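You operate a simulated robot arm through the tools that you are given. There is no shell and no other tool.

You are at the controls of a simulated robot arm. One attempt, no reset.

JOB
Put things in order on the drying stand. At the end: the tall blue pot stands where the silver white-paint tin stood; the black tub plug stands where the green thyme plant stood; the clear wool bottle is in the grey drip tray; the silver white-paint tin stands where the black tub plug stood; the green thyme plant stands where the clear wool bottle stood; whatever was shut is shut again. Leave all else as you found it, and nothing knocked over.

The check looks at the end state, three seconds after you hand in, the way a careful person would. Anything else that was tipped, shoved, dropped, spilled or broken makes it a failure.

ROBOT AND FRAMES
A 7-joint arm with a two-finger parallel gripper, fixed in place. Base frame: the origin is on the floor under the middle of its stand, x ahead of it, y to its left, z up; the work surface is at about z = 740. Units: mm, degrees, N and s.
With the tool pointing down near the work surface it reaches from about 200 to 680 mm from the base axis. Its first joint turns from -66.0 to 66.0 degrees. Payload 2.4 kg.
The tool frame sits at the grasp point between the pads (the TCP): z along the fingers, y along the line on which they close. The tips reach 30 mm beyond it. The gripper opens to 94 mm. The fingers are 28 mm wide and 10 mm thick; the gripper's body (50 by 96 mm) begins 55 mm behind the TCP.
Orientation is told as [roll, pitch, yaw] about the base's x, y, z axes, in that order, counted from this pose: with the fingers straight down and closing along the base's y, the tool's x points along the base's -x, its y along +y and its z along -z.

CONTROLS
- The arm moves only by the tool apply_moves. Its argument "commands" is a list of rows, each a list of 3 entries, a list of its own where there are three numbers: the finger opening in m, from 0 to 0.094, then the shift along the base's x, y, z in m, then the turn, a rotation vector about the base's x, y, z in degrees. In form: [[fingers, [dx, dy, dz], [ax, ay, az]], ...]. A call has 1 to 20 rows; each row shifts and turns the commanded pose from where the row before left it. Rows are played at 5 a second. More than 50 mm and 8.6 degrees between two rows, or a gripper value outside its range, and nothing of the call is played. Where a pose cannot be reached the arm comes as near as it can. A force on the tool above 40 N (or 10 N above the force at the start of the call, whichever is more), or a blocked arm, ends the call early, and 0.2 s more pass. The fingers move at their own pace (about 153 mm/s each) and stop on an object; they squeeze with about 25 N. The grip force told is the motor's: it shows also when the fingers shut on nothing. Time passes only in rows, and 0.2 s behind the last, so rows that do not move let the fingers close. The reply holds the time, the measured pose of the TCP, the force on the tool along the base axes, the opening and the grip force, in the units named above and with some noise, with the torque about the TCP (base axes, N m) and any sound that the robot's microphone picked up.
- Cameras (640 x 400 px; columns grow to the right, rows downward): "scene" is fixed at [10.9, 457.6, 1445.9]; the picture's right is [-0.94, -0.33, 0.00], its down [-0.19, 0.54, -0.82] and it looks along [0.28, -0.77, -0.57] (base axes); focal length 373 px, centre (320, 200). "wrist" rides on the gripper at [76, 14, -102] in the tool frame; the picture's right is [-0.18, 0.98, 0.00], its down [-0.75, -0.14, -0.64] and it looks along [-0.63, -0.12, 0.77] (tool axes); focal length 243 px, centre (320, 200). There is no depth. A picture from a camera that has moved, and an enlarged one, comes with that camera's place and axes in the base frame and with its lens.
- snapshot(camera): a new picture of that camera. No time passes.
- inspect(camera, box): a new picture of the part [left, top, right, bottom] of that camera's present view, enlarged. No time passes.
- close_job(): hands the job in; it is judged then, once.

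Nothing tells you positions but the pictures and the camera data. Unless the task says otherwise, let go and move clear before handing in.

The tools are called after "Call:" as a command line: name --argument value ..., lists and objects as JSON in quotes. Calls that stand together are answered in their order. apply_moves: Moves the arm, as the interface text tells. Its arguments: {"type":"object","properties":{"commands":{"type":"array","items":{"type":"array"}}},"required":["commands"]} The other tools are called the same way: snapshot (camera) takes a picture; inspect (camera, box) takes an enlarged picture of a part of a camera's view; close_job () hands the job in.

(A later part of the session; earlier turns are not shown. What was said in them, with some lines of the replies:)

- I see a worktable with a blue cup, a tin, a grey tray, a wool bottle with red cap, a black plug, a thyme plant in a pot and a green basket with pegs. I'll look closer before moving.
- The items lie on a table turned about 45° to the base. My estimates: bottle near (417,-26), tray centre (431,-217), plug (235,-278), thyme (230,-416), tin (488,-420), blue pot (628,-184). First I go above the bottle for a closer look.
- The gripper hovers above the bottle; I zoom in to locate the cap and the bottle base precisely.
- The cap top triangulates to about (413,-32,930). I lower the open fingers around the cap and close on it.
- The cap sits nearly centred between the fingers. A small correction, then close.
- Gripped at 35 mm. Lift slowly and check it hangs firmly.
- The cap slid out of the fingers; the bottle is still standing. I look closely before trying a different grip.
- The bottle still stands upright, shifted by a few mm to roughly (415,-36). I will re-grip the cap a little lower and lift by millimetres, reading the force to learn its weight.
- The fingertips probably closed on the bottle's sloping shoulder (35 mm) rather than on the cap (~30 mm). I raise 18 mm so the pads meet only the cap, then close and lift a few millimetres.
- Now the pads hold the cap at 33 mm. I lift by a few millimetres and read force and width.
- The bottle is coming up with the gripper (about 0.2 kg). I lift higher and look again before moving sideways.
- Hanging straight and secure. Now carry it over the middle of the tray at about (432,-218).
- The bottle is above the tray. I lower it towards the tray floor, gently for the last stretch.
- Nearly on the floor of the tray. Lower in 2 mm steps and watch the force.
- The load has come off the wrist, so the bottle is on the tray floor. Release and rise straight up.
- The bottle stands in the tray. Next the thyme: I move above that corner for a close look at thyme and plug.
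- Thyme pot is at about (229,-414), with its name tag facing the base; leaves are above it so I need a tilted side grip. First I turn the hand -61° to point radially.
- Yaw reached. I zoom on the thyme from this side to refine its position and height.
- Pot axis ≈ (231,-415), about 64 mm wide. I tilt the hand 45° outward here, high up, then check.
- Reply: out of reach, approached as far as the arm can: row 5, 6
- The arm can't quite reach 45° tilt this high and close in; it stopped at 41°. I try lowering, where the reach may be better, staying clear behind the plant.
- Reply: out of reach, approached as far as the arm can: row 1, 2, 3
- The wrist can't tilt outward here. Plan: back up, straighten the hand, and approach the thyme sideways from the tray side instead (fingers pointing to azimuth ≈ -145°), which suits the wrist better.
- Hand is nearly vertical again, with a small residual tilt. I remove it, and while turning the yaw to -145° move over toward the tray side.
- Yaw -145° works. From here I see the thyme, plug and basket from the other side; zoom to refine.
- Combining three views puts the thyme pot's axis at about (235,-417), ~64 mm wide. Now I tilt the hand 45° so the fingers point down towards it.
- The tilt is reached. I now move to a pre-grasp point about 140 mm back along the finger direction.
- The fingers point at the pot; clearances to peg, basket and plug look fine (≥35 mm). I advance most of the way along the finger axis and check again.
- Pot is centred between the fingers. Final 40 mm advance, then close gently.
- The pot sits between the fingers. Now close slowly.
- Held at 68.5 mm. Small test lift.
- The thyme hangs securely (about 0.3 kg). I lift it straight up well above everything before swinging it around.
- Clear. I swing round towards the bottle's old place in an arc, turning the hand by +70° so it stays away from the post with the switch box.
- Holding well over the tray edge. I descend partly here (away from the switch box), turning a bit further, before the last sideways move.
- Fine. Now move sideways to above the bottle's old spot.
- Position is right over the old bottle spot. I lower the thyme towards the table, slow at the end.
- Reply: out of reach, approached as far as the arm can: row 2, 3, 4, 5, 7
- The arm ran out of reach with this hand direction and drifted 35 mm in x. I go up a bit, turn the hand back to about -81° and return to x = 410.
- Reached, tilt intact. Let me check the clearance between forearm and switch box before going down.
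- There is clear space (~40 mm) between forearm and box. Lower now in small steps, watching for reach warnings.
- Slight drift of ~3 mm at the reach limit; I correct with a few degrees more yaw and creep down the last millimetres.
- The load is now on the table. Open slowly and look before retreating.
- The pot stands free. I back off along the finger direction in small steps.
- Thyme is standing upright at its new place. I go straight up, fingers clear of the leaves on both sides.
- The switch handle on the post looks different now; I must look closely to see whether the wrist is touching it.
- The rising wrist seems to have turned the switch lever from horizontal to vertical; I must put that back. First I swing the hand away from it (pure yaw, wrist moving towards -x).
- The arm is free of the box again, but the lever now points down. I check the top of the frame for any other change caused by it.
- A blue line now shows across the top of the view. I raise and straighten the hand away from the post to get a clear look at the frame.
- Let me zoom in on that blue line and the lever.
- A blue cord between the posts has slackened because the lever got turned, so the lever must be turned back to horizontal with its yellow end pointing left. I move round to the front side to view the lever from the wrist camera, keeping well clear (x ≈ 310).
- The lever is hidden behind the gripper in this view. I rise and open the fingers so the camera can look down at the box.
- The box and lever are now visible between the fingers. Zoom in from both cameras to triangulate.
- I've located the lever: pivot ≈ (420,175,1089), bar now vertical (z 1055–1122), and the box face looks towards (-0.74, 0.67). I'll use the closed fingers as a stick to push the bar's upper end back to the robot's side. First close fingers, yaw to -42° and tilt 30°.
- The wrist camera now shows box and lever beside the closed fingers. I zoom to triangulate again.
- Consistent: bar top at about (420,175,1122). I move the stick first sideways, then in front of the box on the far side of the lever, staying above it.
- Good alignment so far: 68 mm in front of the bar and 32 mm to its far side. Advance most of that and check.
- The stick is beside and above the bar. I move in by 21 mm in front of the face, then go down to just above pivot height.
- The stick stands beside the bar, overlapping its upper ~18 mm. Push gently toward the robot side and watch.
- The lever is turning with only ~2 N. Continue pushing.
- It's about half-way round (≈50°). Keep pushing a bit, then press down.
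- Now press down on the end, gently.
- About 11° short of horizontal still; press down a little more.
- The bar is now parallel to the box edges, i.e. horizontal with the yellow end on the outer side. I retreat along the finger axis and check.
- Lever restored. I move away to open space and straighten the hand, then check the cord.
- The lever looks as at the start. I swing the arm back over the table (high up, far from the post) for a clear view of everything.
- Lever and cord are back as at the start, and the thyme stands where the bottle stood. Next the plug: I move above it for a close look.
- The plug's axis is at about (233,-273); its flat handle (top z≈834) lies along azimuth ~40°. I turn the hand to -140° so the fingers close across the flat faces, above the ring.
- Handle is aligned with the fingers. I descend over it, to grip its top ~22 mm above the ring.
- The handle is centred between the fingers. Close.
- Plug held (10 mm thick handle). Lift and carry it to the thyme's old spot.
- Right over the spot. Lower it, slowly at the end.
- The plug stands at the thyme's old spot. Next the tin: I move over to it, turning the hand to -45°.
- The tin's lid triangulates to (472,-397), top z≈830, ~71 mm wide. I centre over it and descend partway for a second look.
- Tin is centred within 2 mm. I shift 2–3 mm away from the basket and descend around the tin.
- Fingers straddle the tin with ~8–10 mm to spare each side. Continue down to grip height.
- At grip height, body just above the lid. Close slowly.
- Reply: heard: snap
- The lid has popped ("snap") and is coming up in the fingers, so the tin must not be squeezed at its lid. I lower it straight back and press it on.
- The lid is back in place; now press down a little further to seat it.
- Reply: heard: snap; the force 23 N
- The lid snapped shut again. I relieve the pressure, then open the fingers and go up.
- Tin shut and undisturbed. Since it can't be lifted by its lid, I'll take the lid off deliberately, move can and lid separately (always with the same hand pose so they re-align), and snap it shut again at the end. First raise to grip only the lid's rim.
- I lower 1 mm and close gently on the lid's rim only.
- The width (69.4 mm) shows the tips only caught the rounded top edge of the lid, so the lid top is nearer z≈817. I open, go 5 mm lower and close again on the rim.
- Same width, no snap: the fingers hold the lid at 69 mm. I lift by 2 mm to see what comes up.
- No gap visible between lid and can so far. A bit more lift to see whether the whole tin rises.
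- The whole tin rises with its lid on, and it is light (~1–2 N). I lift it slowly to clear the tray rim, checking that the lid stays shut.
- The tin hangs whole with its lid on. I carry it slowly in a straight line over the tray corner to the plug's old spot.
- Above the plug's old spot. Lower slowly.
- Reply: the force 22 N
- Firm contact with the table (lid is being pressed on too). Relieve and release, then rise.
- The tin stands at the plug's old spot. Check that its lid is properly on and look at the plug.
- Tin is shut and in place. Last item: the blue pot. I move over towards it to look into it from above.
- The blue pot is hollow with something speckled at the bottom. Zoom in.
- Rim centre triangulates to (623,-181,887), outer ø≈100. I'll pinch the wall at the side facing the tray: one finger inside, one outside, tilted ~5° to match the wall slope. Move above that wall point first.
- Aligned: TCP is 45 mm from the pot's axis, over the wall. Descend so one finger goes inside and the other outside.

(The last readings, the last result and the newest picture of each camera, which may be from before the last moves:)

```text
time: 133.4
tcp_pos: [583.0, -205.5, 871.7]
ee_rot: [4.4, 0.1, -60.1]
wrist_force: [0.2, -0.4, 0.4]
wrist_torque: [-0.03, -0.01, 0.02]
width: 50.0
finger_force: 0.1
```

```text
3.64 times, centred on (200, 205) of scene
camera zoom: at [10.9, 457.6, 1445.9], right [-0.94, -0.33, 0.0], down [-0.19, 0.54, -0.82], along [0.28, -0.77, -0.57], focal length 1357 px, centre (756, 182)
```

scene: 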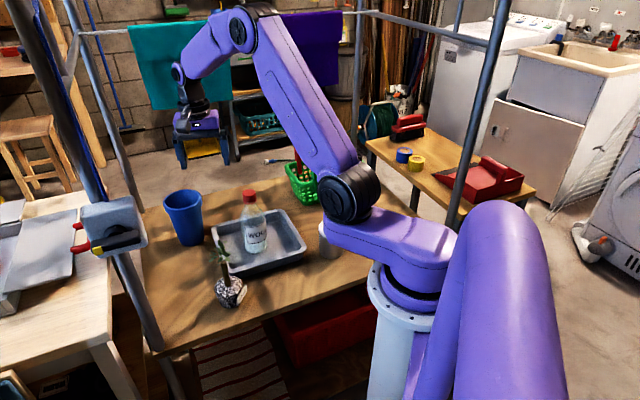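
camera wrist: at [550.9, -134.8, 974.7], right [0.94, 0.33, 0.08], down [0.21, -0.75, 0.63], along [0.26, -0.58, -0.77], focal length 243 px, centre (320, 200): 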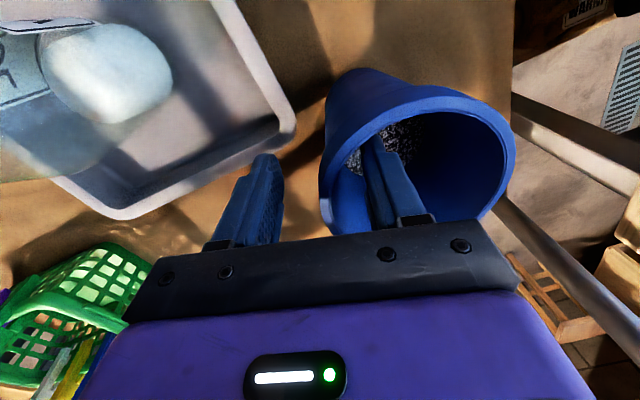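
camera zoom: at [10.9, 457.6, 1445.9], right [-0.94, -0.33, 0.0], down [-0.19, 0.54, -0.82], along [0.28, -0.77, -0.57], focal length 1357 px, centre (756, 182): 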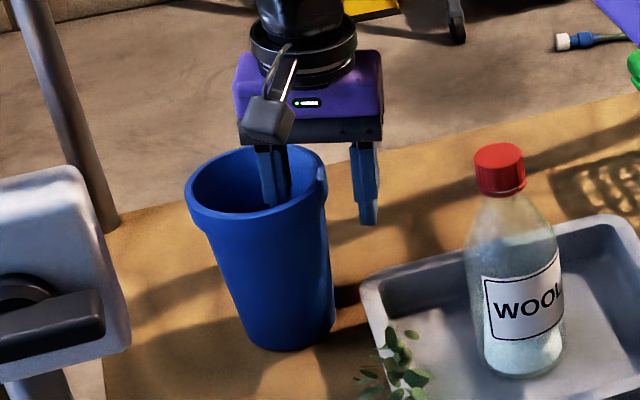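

One finger is inside, one outside, with the wall between. Close gradually.

Call:
apply_moves --commands '[[0.036, [0, 0, 0], [0, 0, 0]], [0.026, [0, 0, 0], [0, 0, 0]], [0.018, [0, 0, 0], [0, 0, 0]], [0.012, [0, 0, 0], [0, 0, 0]], [0.008, [0, 0, 0], [0, 0, 0]], [0.002, [0, 0, 0], [0, 0, 0]], [0.0, [0, 0, 0], [0, 0, 0]]]'

Call:
snapshot --camera "wrist"

Call:
inspect --camera "scene" --box '[150, 150, 250, 260]'

```text
time: 135.0
tcp_pos: [582.3, -205.2, 872.6]
ee_rot: [4.5, 0.0, -60.1]
wrist_force: [0.4, 1.2, 3.9]
wrist_torque: [0.14, -0.02, -0.02]
width: 6.9
finger_force: 24.9
```

```text
taken
camera wrist: at [551.0, -134.8, 975.2], right [0.94, 0.33, 0.08], down [0.21, -0.75, 0.63], along [0.26, -0.58, -0.77], focal length 243 px, centre (320, 200)
```

wrist: 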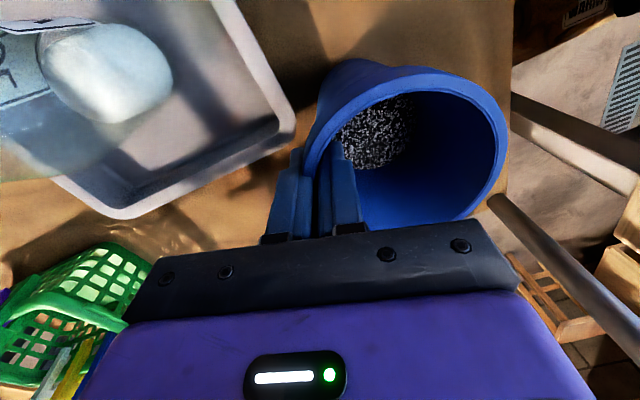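

```text
3.64 times, centred on (200, 205) of scene
camera zoom: at [10.9, 457.6, 1445.9], right [-0.94, -0.33, 0.0], down [-0.19, 0.54, -0.82], along [0.28, -0.77, -0.57], focal length 1357 px, centre (756, 182)
```

zoom: 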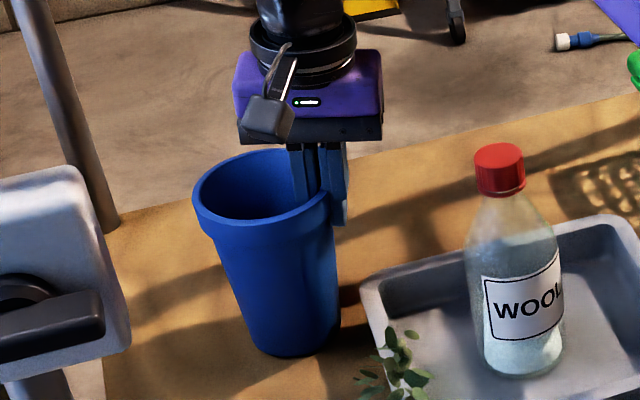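

Wall gripped (6.9 mm). Small test lift.

Call:
apply_moves --commands '[[0.0, [0, 0, 0.002], [0, 0, 0]], [0.0, [0, 0, 0.003], [0, 0, 0]], [0.0, [0, 0, 0.004], [0, 0, 0]], [0.0, [0, 0, 0], [0, 0, 0]]]'

Call:
inspect --camera "scene" --box '[150, 150, 250, 260]'

Call:
snapshot --camera "wrist"

```text
time: 136.0
tcp_pos: [583.1, -204.0, 881.1]
ee_rot: [4.4, 0.2, -60.1]
wrist_force: [0.3, -0.4, -0.5]
wrist_torque: [-0.03, 0.04, 0.0]
width: 7.0
finger_force: 24.9
```

```text
3.64 times, centred on (200, 205) of scene
camera zoom: at [11.0, 457.6, 1445.9], right [-0.94, -0.33, 0.0], down [-0.19, 0.54, -0.82], along [0.28, -0.77, -0.57], focal length 1357 px, centre (756, 182)
```

zoom: 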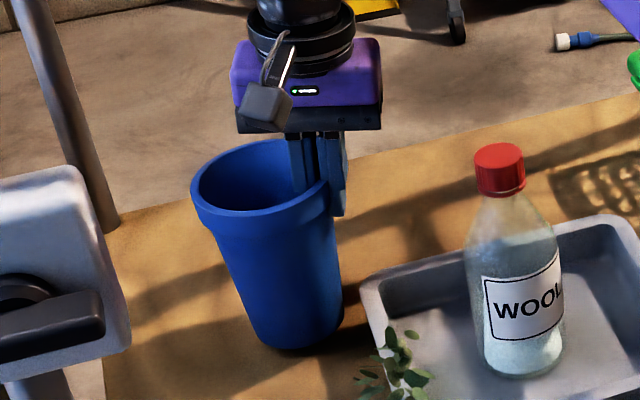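

```text
taken
camera wrist: at [550.4, -134.9, 984.3], right [0.94, 0.33, 0.08], down [0.21, -0.75, 0.63], along [0.26, -0.58, -0.77], focal length 243 px, centre (320, 200)
```

wrist: 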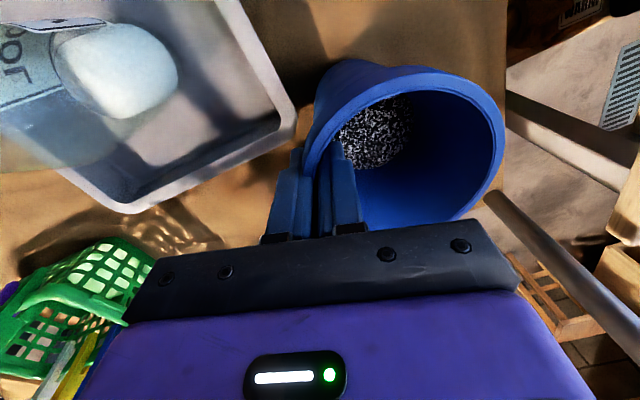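

The pot comes up cleanly. Lift it higher to clear the tray rim.

Call:
apply_moves --commands '[[0.0, [0, 0, 0.006], [0, 0, 0]], [0.0, [0, 0, 0.01], [0, 0, 0]], [0.0, [0, 0, 0.013], [0, 0, 0]], [0.0, [0, 0, 0.013], [0, 0, 0]], [0.0, [0, 0, 0.011], [0, 0, 0]], [0.0, [0, 0, 0.006], [0, 0, 0]], [0.0, [0, 0, 0.002], [0, 0, 0]], [0.0, [0, 0, 0], [0, 0, 0]]]'

Call:
inspect --camera "scene" --box '[140, 100, 280, 260]'

```text
time: 137.8
tcp_pos: [581.3, -205.1, 943.2]
ee_rot: [4.4, 0.0, -60.1]
wrist_force: [0.7, 0.0, -1.3]
wrist_torque: [-0.05, 0.06, 0.0]
width: 6.6
finger_force: 25.2
```

```text
2.50 times, centred on (210, 180) of scene
camera zoom: at [11.0, 457.6, 1445.9], right [-0.94, -0.33, 0.0], down [-0.19, 0.54, -0.82], along [0.28, -0.77, -0.57], focal length 933 px, centre (595, 250)
```

zoom: 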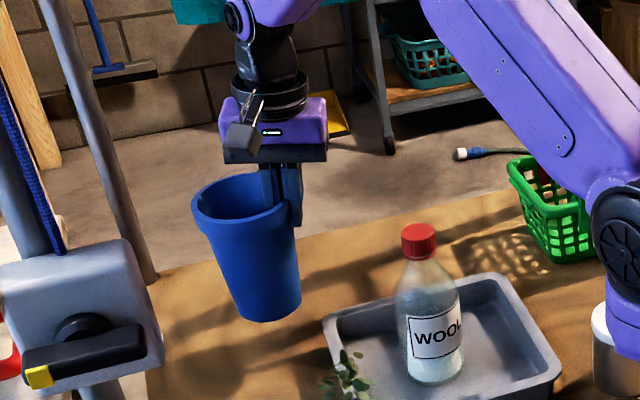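

Good. Carry it slowly in a straight line to the tin's old spot.

Call:
apply_moves --commands '[[0.0, [-0.004, -0.0057, 0], [0, 0, 0]], [0.0, [-0.0075, -0.0107, 0], [0, 0, 0]], [0.0, [-0.0101, -0.0143, 0], [0, 0, 0]], [0.0, [-0.0101, -0.0143, 0], [0, 0, 0]], [0.0, [-0.0101, -0.0143, 0], [0, 0, 0]], [0.0, [-0.0101, -0.0143, 0], [0, 0, 0]], [0.0, [-0.0101, -0.0143, 0], [0, 0, 0]], [0.0, [-0.0101, -0.0143, 0], [0, 0, 0]], [0.0, [-0.0101, -0.0143, 0], [0, 0, 0]], [0.0, [-0.0101, -0.0143, 0], [0, 0, 0]], [0.0, [-0.0101, -0.0143, 0], [0, 0, 0]], [0.0, [-0.0101, -0.0143, 0], [0, 0, 0]], [0.0, [-0.0101, -0.0143, 0], [0, 0, 0]], [0.0, [-0.0101, -0.0143, 0], [0, 0, 0]], [0.0, [-0.0101, -0.0143, 0], [0, 0, 0]], [0.0, [-0.0058, -0.0088, 0], [0, 0, 0]], [0.0, [-0.0024, -0.004, 0], [0, 0, 0]], [0.0, [0, 0, 0], [0, 0, 0]]]'

Call:
snapshot --camera "wrist"

Call:
inspect --camera "scene" --box '[190, 120, 350, 280]'

```text
time: 141.6
tcp_pos: [431.5, -422.2, 941.7]
ee_rot: [4.6, 0.0, -60.2]
wrist_force: [-0.8, -0.4, -1.2]
wrist_torque: [-0.03, 0.02, 0.0]
width: 6.7
finger_force: 25.2
```

```text
taken
camera wrist: at [399.2, -351.1, 1044.9], right [0.94, 0.33, 0.08], down [0.21, -0.75, 0.63], along [0.26, -0.58, -0.77], focal length 243 px, centre (320, 200)
```

wrist: 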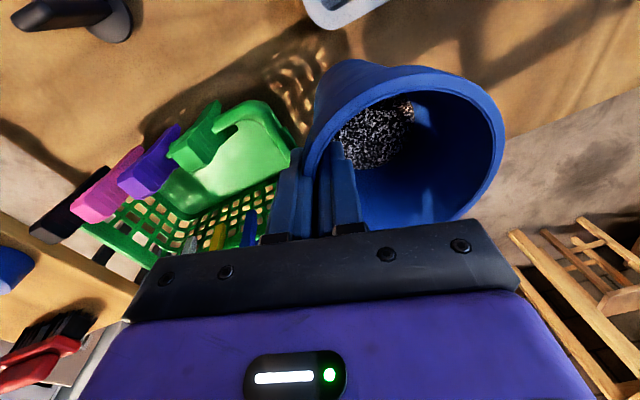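

```text
2.50 times, centred on (270, 200) of scene
camera zoom: at [11.0, 457.6, 1445.9], right [-0.94, -0.33, 0.0], down [-0.19, 0.54, -0.82], along [0.28, -0.77, -0.57], focal length 933 px, centre (445, 200)
```

zoom: 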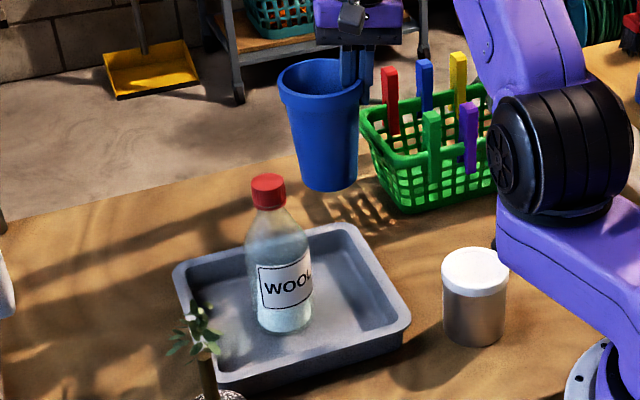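

Held upright above the spot. By the cameras the pot's axis is about 5 mm short in x and 3 mm in y; I correct and lower most of the way.

Call:
apply_moves --commands '[[0.0, [0.003, 0.002, 0], [0, 0, 0]], [0.0, [0.002, 0.001, -0.006], [0, 0, 0]], [0.0, [0, 0, -0.012], [0, 0, 0]], [0.0, [0, 0, -0.015], [0, 0, 0]], [0.0, [0, 0, -0.013], [0, 0, 0]], [0.0, [0, 0, -0.008], [0, 0, 0]], [0.0, [0, 0, -0.004], [0, 0, 0]], [0.0, [0, 0, 0], [0, 0, 0]]]'

Call:
snapshot --camera "wrist"

Call:
inspect --camera "scene" --box '[220, 140, 320, 240]'

```text
time: 143.4
tcp_pos: [437.5, -417.3, 884.6]
ee_rot: [4.6, 0.0, -60.2]
wrist_force: [1.2, -0.5, -0.6]
wrist_torque: [-0.03, 0.06, -0.03]
width: 6.7
finger_force: 24.9
```

```text
taken
camera wrist: at [404.3, -347.5, 988.1], right [0.94, 0.33, 0.08], down [0.21, -0.75, 0.63], along [0.26, -0.58, -0.77], focal length 243 px, centre (320, 200)
```

wrist: 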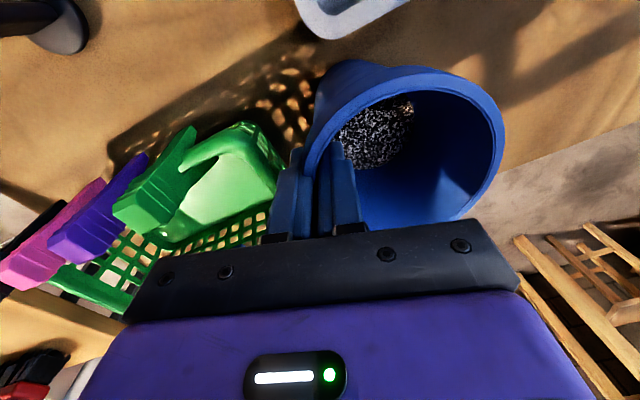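

```text
4.00 times, centred on (270, 190) of scene
camera zoom: at [11.0, 457.6, 1445.9], right [-0.94, -0.33, 0.0], down [-0.19, 0.54, -0.82], along [0.28, -0.77, -0.57], focal length 1492 px, centre (520, 240)
```

zoom: 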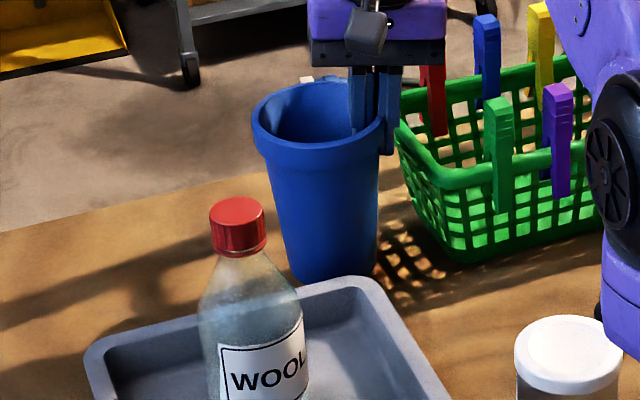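

Let me zoom on the pot's base to check the position before setting it down.

Call:
inspect --camera "scene" --box '[250, 180, 300, 220]'

Call:
inspect --camera "wrist" --box '[270, 40, 530, 250]'

```text
10.00 times, centred on (275, 200) of scene
camera zoom: at [11.0, 457.6, 1445.9], right [-0.94, -0.33, 0.0], down [-0.19, 0.54, -0.82], along [0.28, -0.77, -0.57], focal length 3731 px, centre (770, 200)
```

zoom: 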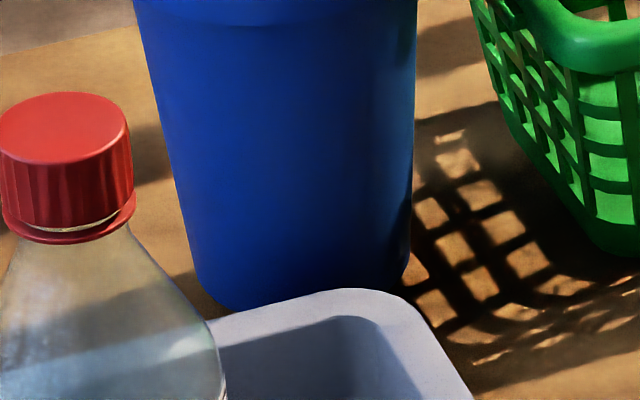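

```text
1.90 times, centred on (400, 145) of wrist
camera zoom: at [404.3, -347.5, 988.1], right [0.94, 0.33, 0.08], down [0.21, -0.75, 0.63], along [0.26, -0.58, -0.77], focal length 462 px, centre (168, 305)
```

zoom: 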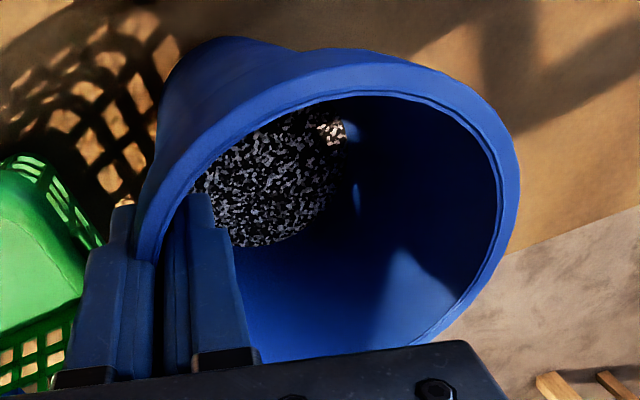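

Column and row match the tin's old place well. Lower the last centimetre in small steps.

Call:
apply_moves --commands '[[0.0, [0, 0, -0.004], [0, 0, 0]], [0.0, [0, 0, -0.003], [0, 0, 0]], [0.0, [0, 0, 0], [0, 0, 0]]]'

Call:
apply_moves --commands '[[0.0, [0, 0, -0.002], [0, 0, 0]], [0.0, [0, 0, 0], [0, 0, 0]]]'

Call:
apply_moves --commands '[[0.0, [0, 0, -0.001], [0, 0, 0]], [0.0, [0, 0, 0], [0, 0, 0]]]'

```text
time: 144.2
tcp_pos: [436.9, -417.4, 877.0]
ee_rot: [4.5, 0.0, -60.2]
wrist_force: [0.5, -0.9, -0.5]
wrist_torque: [-0.02, 0.06, 0.03]
width: 7.2
finger_force: 24.8
```

```text
time: 144.8
tcp_pos: [436.0, -417.8, 875.5]
ee_rot: [4.5, 0.0, -60.1]
wrist_force: [0.4, 0.7, -1.3]
wrist_torque: [-0.01, 0.04, 0.0]
width: 6.8
finger_force: 24.9
```

```text
time: 145.4
tcp_pos: [436.3, -417.6, 875.1]
ee_rot: [4.5, 0.2, -60.2]
wrist_force: [0.4, 0.0, -0.9]
wrist_torque: [-0.01, 0.01, 0.03]
width: 6.6
finger_force: 24.8
```

Call:
apply_moves --commands '[[0.0, [0, 0, -0.001], [0, 0, 0]], [0.0, [0, 0, 0], [0, 0, 0]]]'

Call:
apply_moves --commands '[[0.0, [0, 0, -0.001], [0, 0, 0]], [0.0, [0, 0, 0], [0, 0, 0]]]'

Call:
apply_moves --commands '[[0.0, [0, 0, -0.001], [0, 0, 0]], [0.0, [0, 0, 0], [0, 0, 0]]]'

```text
time: 146.0
tcp_pos: [435.6, -416.7, 872.0]
ee_rot: [4.5, 0.1, -60.1]
wrist_force: [-0.8, -0.1, -1.6]
wrist_torque: [-0.01, 0.04, 0.03]
width: 6.7
finger_force: 24.9
```

```text
time: 146.6
tcp_pos: [438.0, -416.9, 872.5]
ee_rot: [4.5, -0.1, -60.1]
wrist_force: [-1.3, 0.1, 2.3]
wrist_torque: [0.09, 0.09, 0.04]
width: 6.7
finger_force: 25.1
```

```text
time: 147.2
tcp_pos: [436.9, -417.4, 872.3]
ee_rot: [4.4, 0.0, -60.1]
wrist_force: [-3.7, -0.1, 10.6]
wrist_torque: [0.54, 0.32, 0.2]
width: 6.7
finger_force: 25.2
```

The base is on the table. Relieve 1 mm and release slowly.

Call:
apply_moves --commands '[[0.0, [0, 0, 0.001], [0, 0, 0]], [0.009, [0, 0, 0], [0, 0, 0]], [0.014, [0, 0, 0], [0, 0, 0]], [0.024, [0, 0, 0], [0, 0, 0]], [0.04, [0, 0, 0], [0, 0, 0]], [0.05, [0, 0, 0], [0, 0, 0]], [0.05, [0, 0, 0], [0, 0, 0]]]'

Call:
snapshot --camera "wrist"

Call:
inspect --camera "scene" --box '[220, 140, 320, 240]'

```text
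time: 148.8
tcp_pos: [436.3, -416.7, 872.6]
ee_rot: [4.4, 0.0, -60.2]
wrist_force: [0.2, 0.7, 0.2]
wrist_torque: [0.0, 0.0, -0.02]
width: 49.7
finger_force: 0.0
```

```text
taken
camera wrist: at [404.6, -346.2, 976.0], right [0.94, 0.33, 0.08], down [0.21, -0.75, 0.63], along [0.26, -0.58, -0.77], focal length 243 px, centre (320, 200)
```

wrist: 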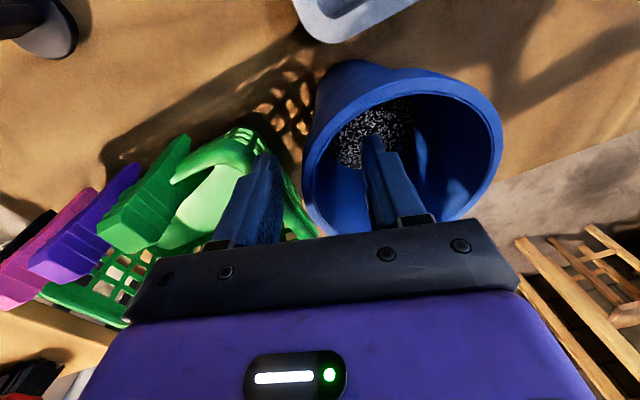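

```text
4.00 times, centred on (270, 190) of scene
camera zoom: at [10.9, 457.6, 1445.9], right [-0.94, -0.33, 0.0], down [-0.19, 0.54, -0.82], along [0.28, -0.77, -0.57], focal length 1492 px, centre (520, 240)
```

zoom: 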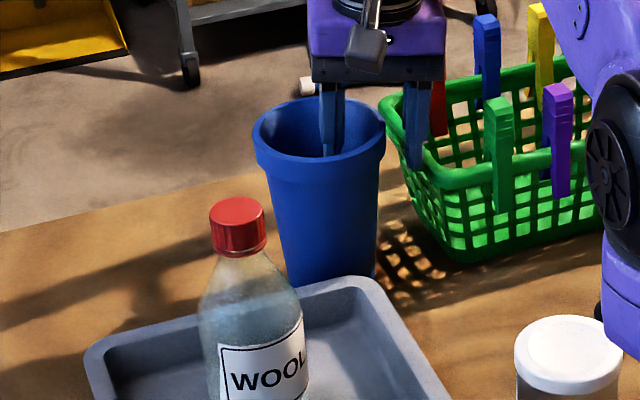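

The pot stands on its own. Rise straight up, out of it.

Call:
apply_moves --commands '[[0.05, [0, 0, 0.01], [0, 0, 0]], [0.05, [0, 0, 0.025], [0, 0, 0]], [0.05, [0, 0, 0.035], [0, 0, 0]], [0.05, [0, 0, 0.04], [0, 0, 0]], [0.05, [0, 0, 0.04], [0, 0, 0]], [0.05, [0, 0, 0], [0, 0, 0]]]'

Call:
snapshot --camera "wrist"

Call:
snapshot --camera "scene"

```text
time: 150.2
tcp_pos: [436.3, -416.8, 1021.6]
ee_rot: [4.5, 0.1, -60.1]
wrist_force: [0.4, -0.3, 0.3]
wrist_torque: [0.0, 0.04, -0.02]
width: 49.9
finger_force: 0.0
```

```text
taken
camera wrist: at [404.7, -345.6, 1124.8], right [0.94, 0.33, 0.08], down [0.21, -0.75, 0.63], along [0.26, -0.58, -0.77], focal length 243 px, centre (320, 200)
```

wrist: 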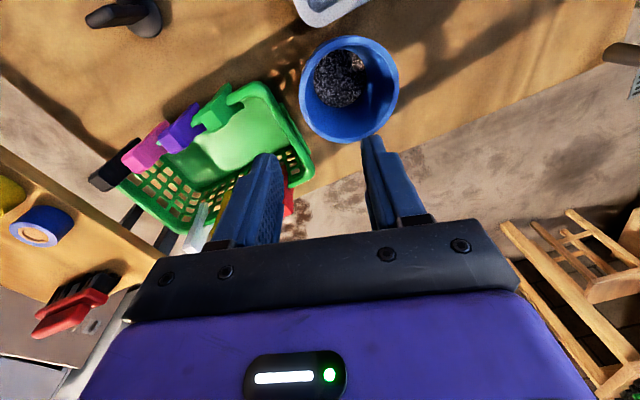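

```text
taken
```

scene: 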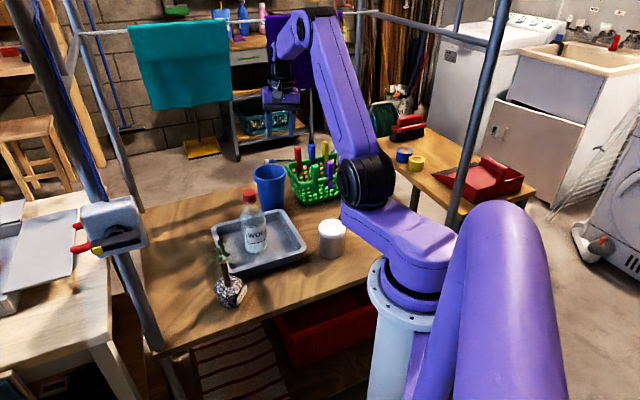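

All five items are placed. I verify the pot's position and everything else closely.

Call:
inspect --camera "scene" --box '[230, 150, 310, 230]'

Call:
inspect --camera "scene" --box '[190, 220, 370, 320]'

Call:
inspect --camera "scene" --box '[60, 180, 180, 280]'

Call:
inspect --camera "wrist" --box '[60, 0, 420, 230]'

```text
5.00 times, centred on (270, 190) of scene
camera zoom: at [10.9, 457.6, 1445.9], right [-0.94, -0.33, 0.0], down [-0.19, 0.54, -0.82], along [0.28, -0.77, -0.57], focal length 1865 px, centre (570, 250)
```

zoom: 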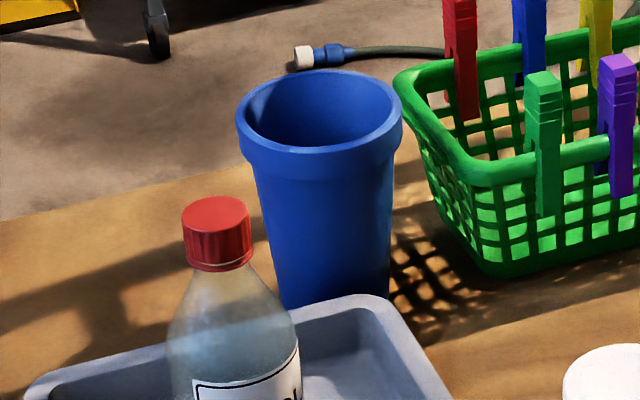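

```text
3.56 times, centred on (280, 270) of scene
camera zoom: at [10.9, 457.6, 1445.9], right [-0.94, -0.33, 0.0], down [-0.19, 0.54, -0.82], along [0.28, -0.77, -0.57], focal length 1326 px, centre (462, -49)
```

zoom: 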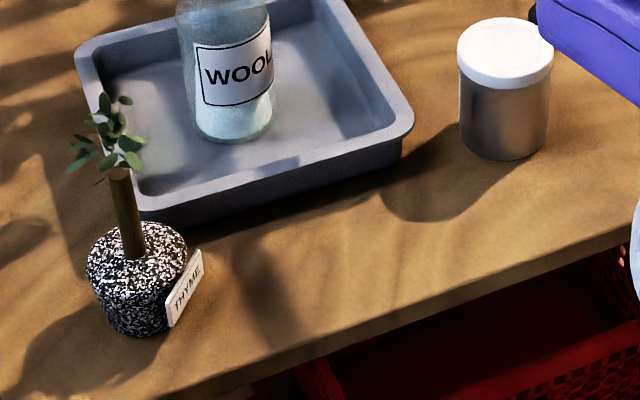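

```text
4.00 times, centred on (120, 230) of scene
camera zoom: at [10.9, 457.6, 1445.9], right [-0.94, -0.33, 0.0], down [-0.19, 0.54, -0.82], along [0.28, -0.77, -0.57], focal length 1492 px, centre (1120, 80)
```

zoom: 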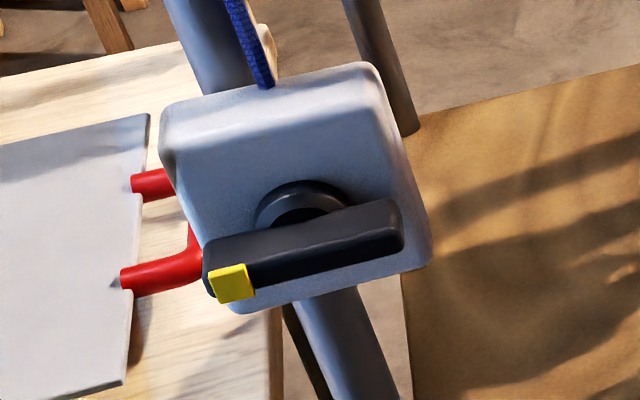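

```text
1.74 times, centred on (240, 115) of wrist
camera zoom: at [404.7, -345.6, 1124.8], right [0.94, 0.33, 0.08], down [0.21, -0.75, 0.63], along [0.26, -0.58, -0.77], focal length 422 px, centre (459, 348)
```

zoom: 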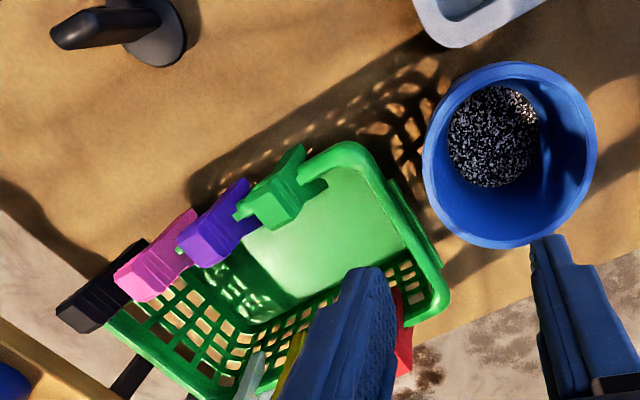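

Everything looks right: pot, tin (lid on), plug, thyme, bottle in tray, lever horizontal, basket untouched. I bring the arm back to about its starting pose and take a last look.

Call:
apply_moves --commands '[[0.094, [0, 0, 0.04], [-2.35, 4.07, 0]], [0.094, [0, 0, 0.04], [0, 0, 6]], [0.094, [-0.02, 0.025, 0.01], [0, 0, 8]], [0.094, [-0.02, 0.025, 0], [0, 0, 8]], [0.094, [-0.02, 0.025, 0], [0, 0, 8]], [0.094, [-0.02, 0.025, 0], [0, 0, 8]], [0.094, [-0.02, 0.025, 0], [0, 0, 8]], [0.094, [-0.02, 0.025, 0], [0, 0, 8]], [0.094, [0, 0, 0], [0, 0, 6]], [0.094, [0, 0, 0], [0, 0, 0]]]'

Call:
snapshot --camera "scene"

Call:
snapshot --camera "wrist"

Call:
inspect --camera "scene" --box '[60, 0, 260, 80]'

Call:
inspect --camera "scene" --box '[240, 130, 400, 270]'

```text
time: 152.4
tcp_pos: [317.4, -268.1, 1111.7]
ee_rot: [-0.2, 0.0, -0.1]
wrist_force: [0.0, 0.2, 0.4]
wrist_torque: [0.01, 0.02, 0.0]
width: 94.0
finger_force: 0.0
```

```text
taken
```

scene: 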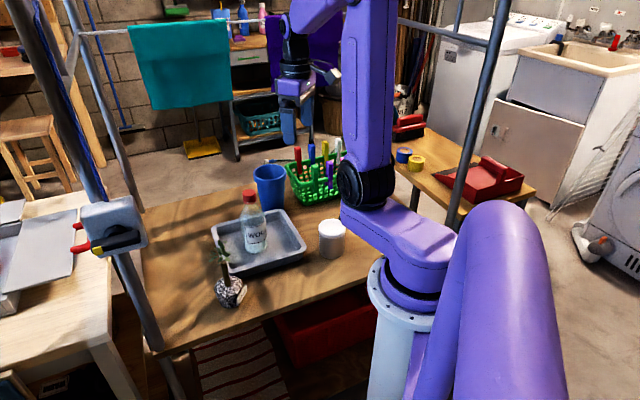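

```text
taken
camera wrist: at [241.5, -250.6, 1214.7], right [0.18, 0.98, 0.0], down [0.75, -0.14, 0.64], along [0.63, -0.12, -0.77], focal length 243 px, centre (320, 200)
```

wrist: 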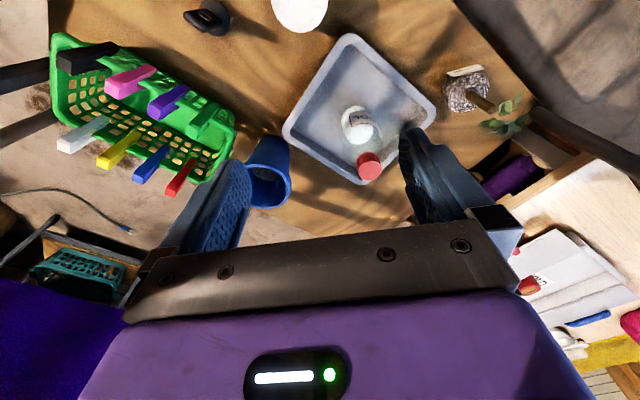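

```text
3.20 times, centred on (160, 40) of scene
camera zoom: at [10.9, 457.6, 1445.9], right [-0.94, -0.33, 0.0], down [-0.19, 0.54, -0.82], along [0.28, -0.77, -0.57], focal length 1194 px, centre (832, 712)
```

zoom: 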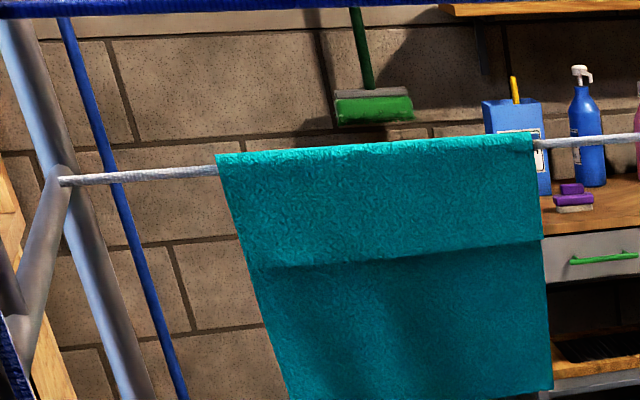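

```text
2.86 times, centred on (320, 200) of scene
camera zoom: at [10.9, 457.6, 1445.9], right [-0.94, -0.33, 0.0], down [-0.19, 0.54, -0.82], along [0.28, -0.77, -0.57], focal length 1066 px, centre (320, 200)
```

zoom: 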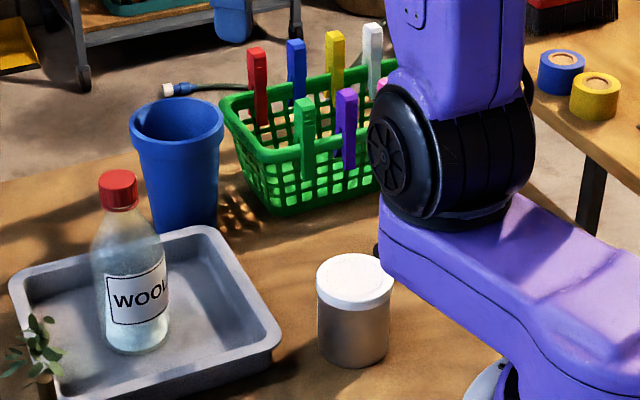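

Every item is in its new place and upright. The tin's lid is on, the lever and cord look as they did at the start, and the hand is clear. I'm handing in.

Call:
close_job

```text
The job is handed in.
```

I finished the rearrangement and handed it in. In the last pictures all five items stand upright in their new places, but two things happened along the way that you should know about.

| Item | Where it stands now | How close |
|---|---|---|
| Wool bottle | In the grey drip tray | Near the tray's middle |
| Thyme plant | Where the bottle stood | Within about 3 mm, by my estimate |
| Tub plug | Where the thyme stood | Within about 3 mm, by my estimate |
| White-paint tin | Where the plug stood | Within a few mm, by my estimate |
| Blue pot | Where the tin stood | About 7 mm off, by my estimate |

- **Lever on the post:** While I was backing away from the thyme, the wrist turned the switch lever, and the blue cord across the frame went slack. I pushed the lever back to horizontal. It now matches its position in the first pictures, and the cord is taut again. I have no clear picture of the cord from before, so I can't confirm it is exactly as it was.
- **Tin lid:** The lid popped off the first time I gripped the tin. I pressed it back on until it snapped, then carried the tin with the lid on. It looked fully shut in the later close-ups.

The basket, pegs and tray look unchanged from the start.
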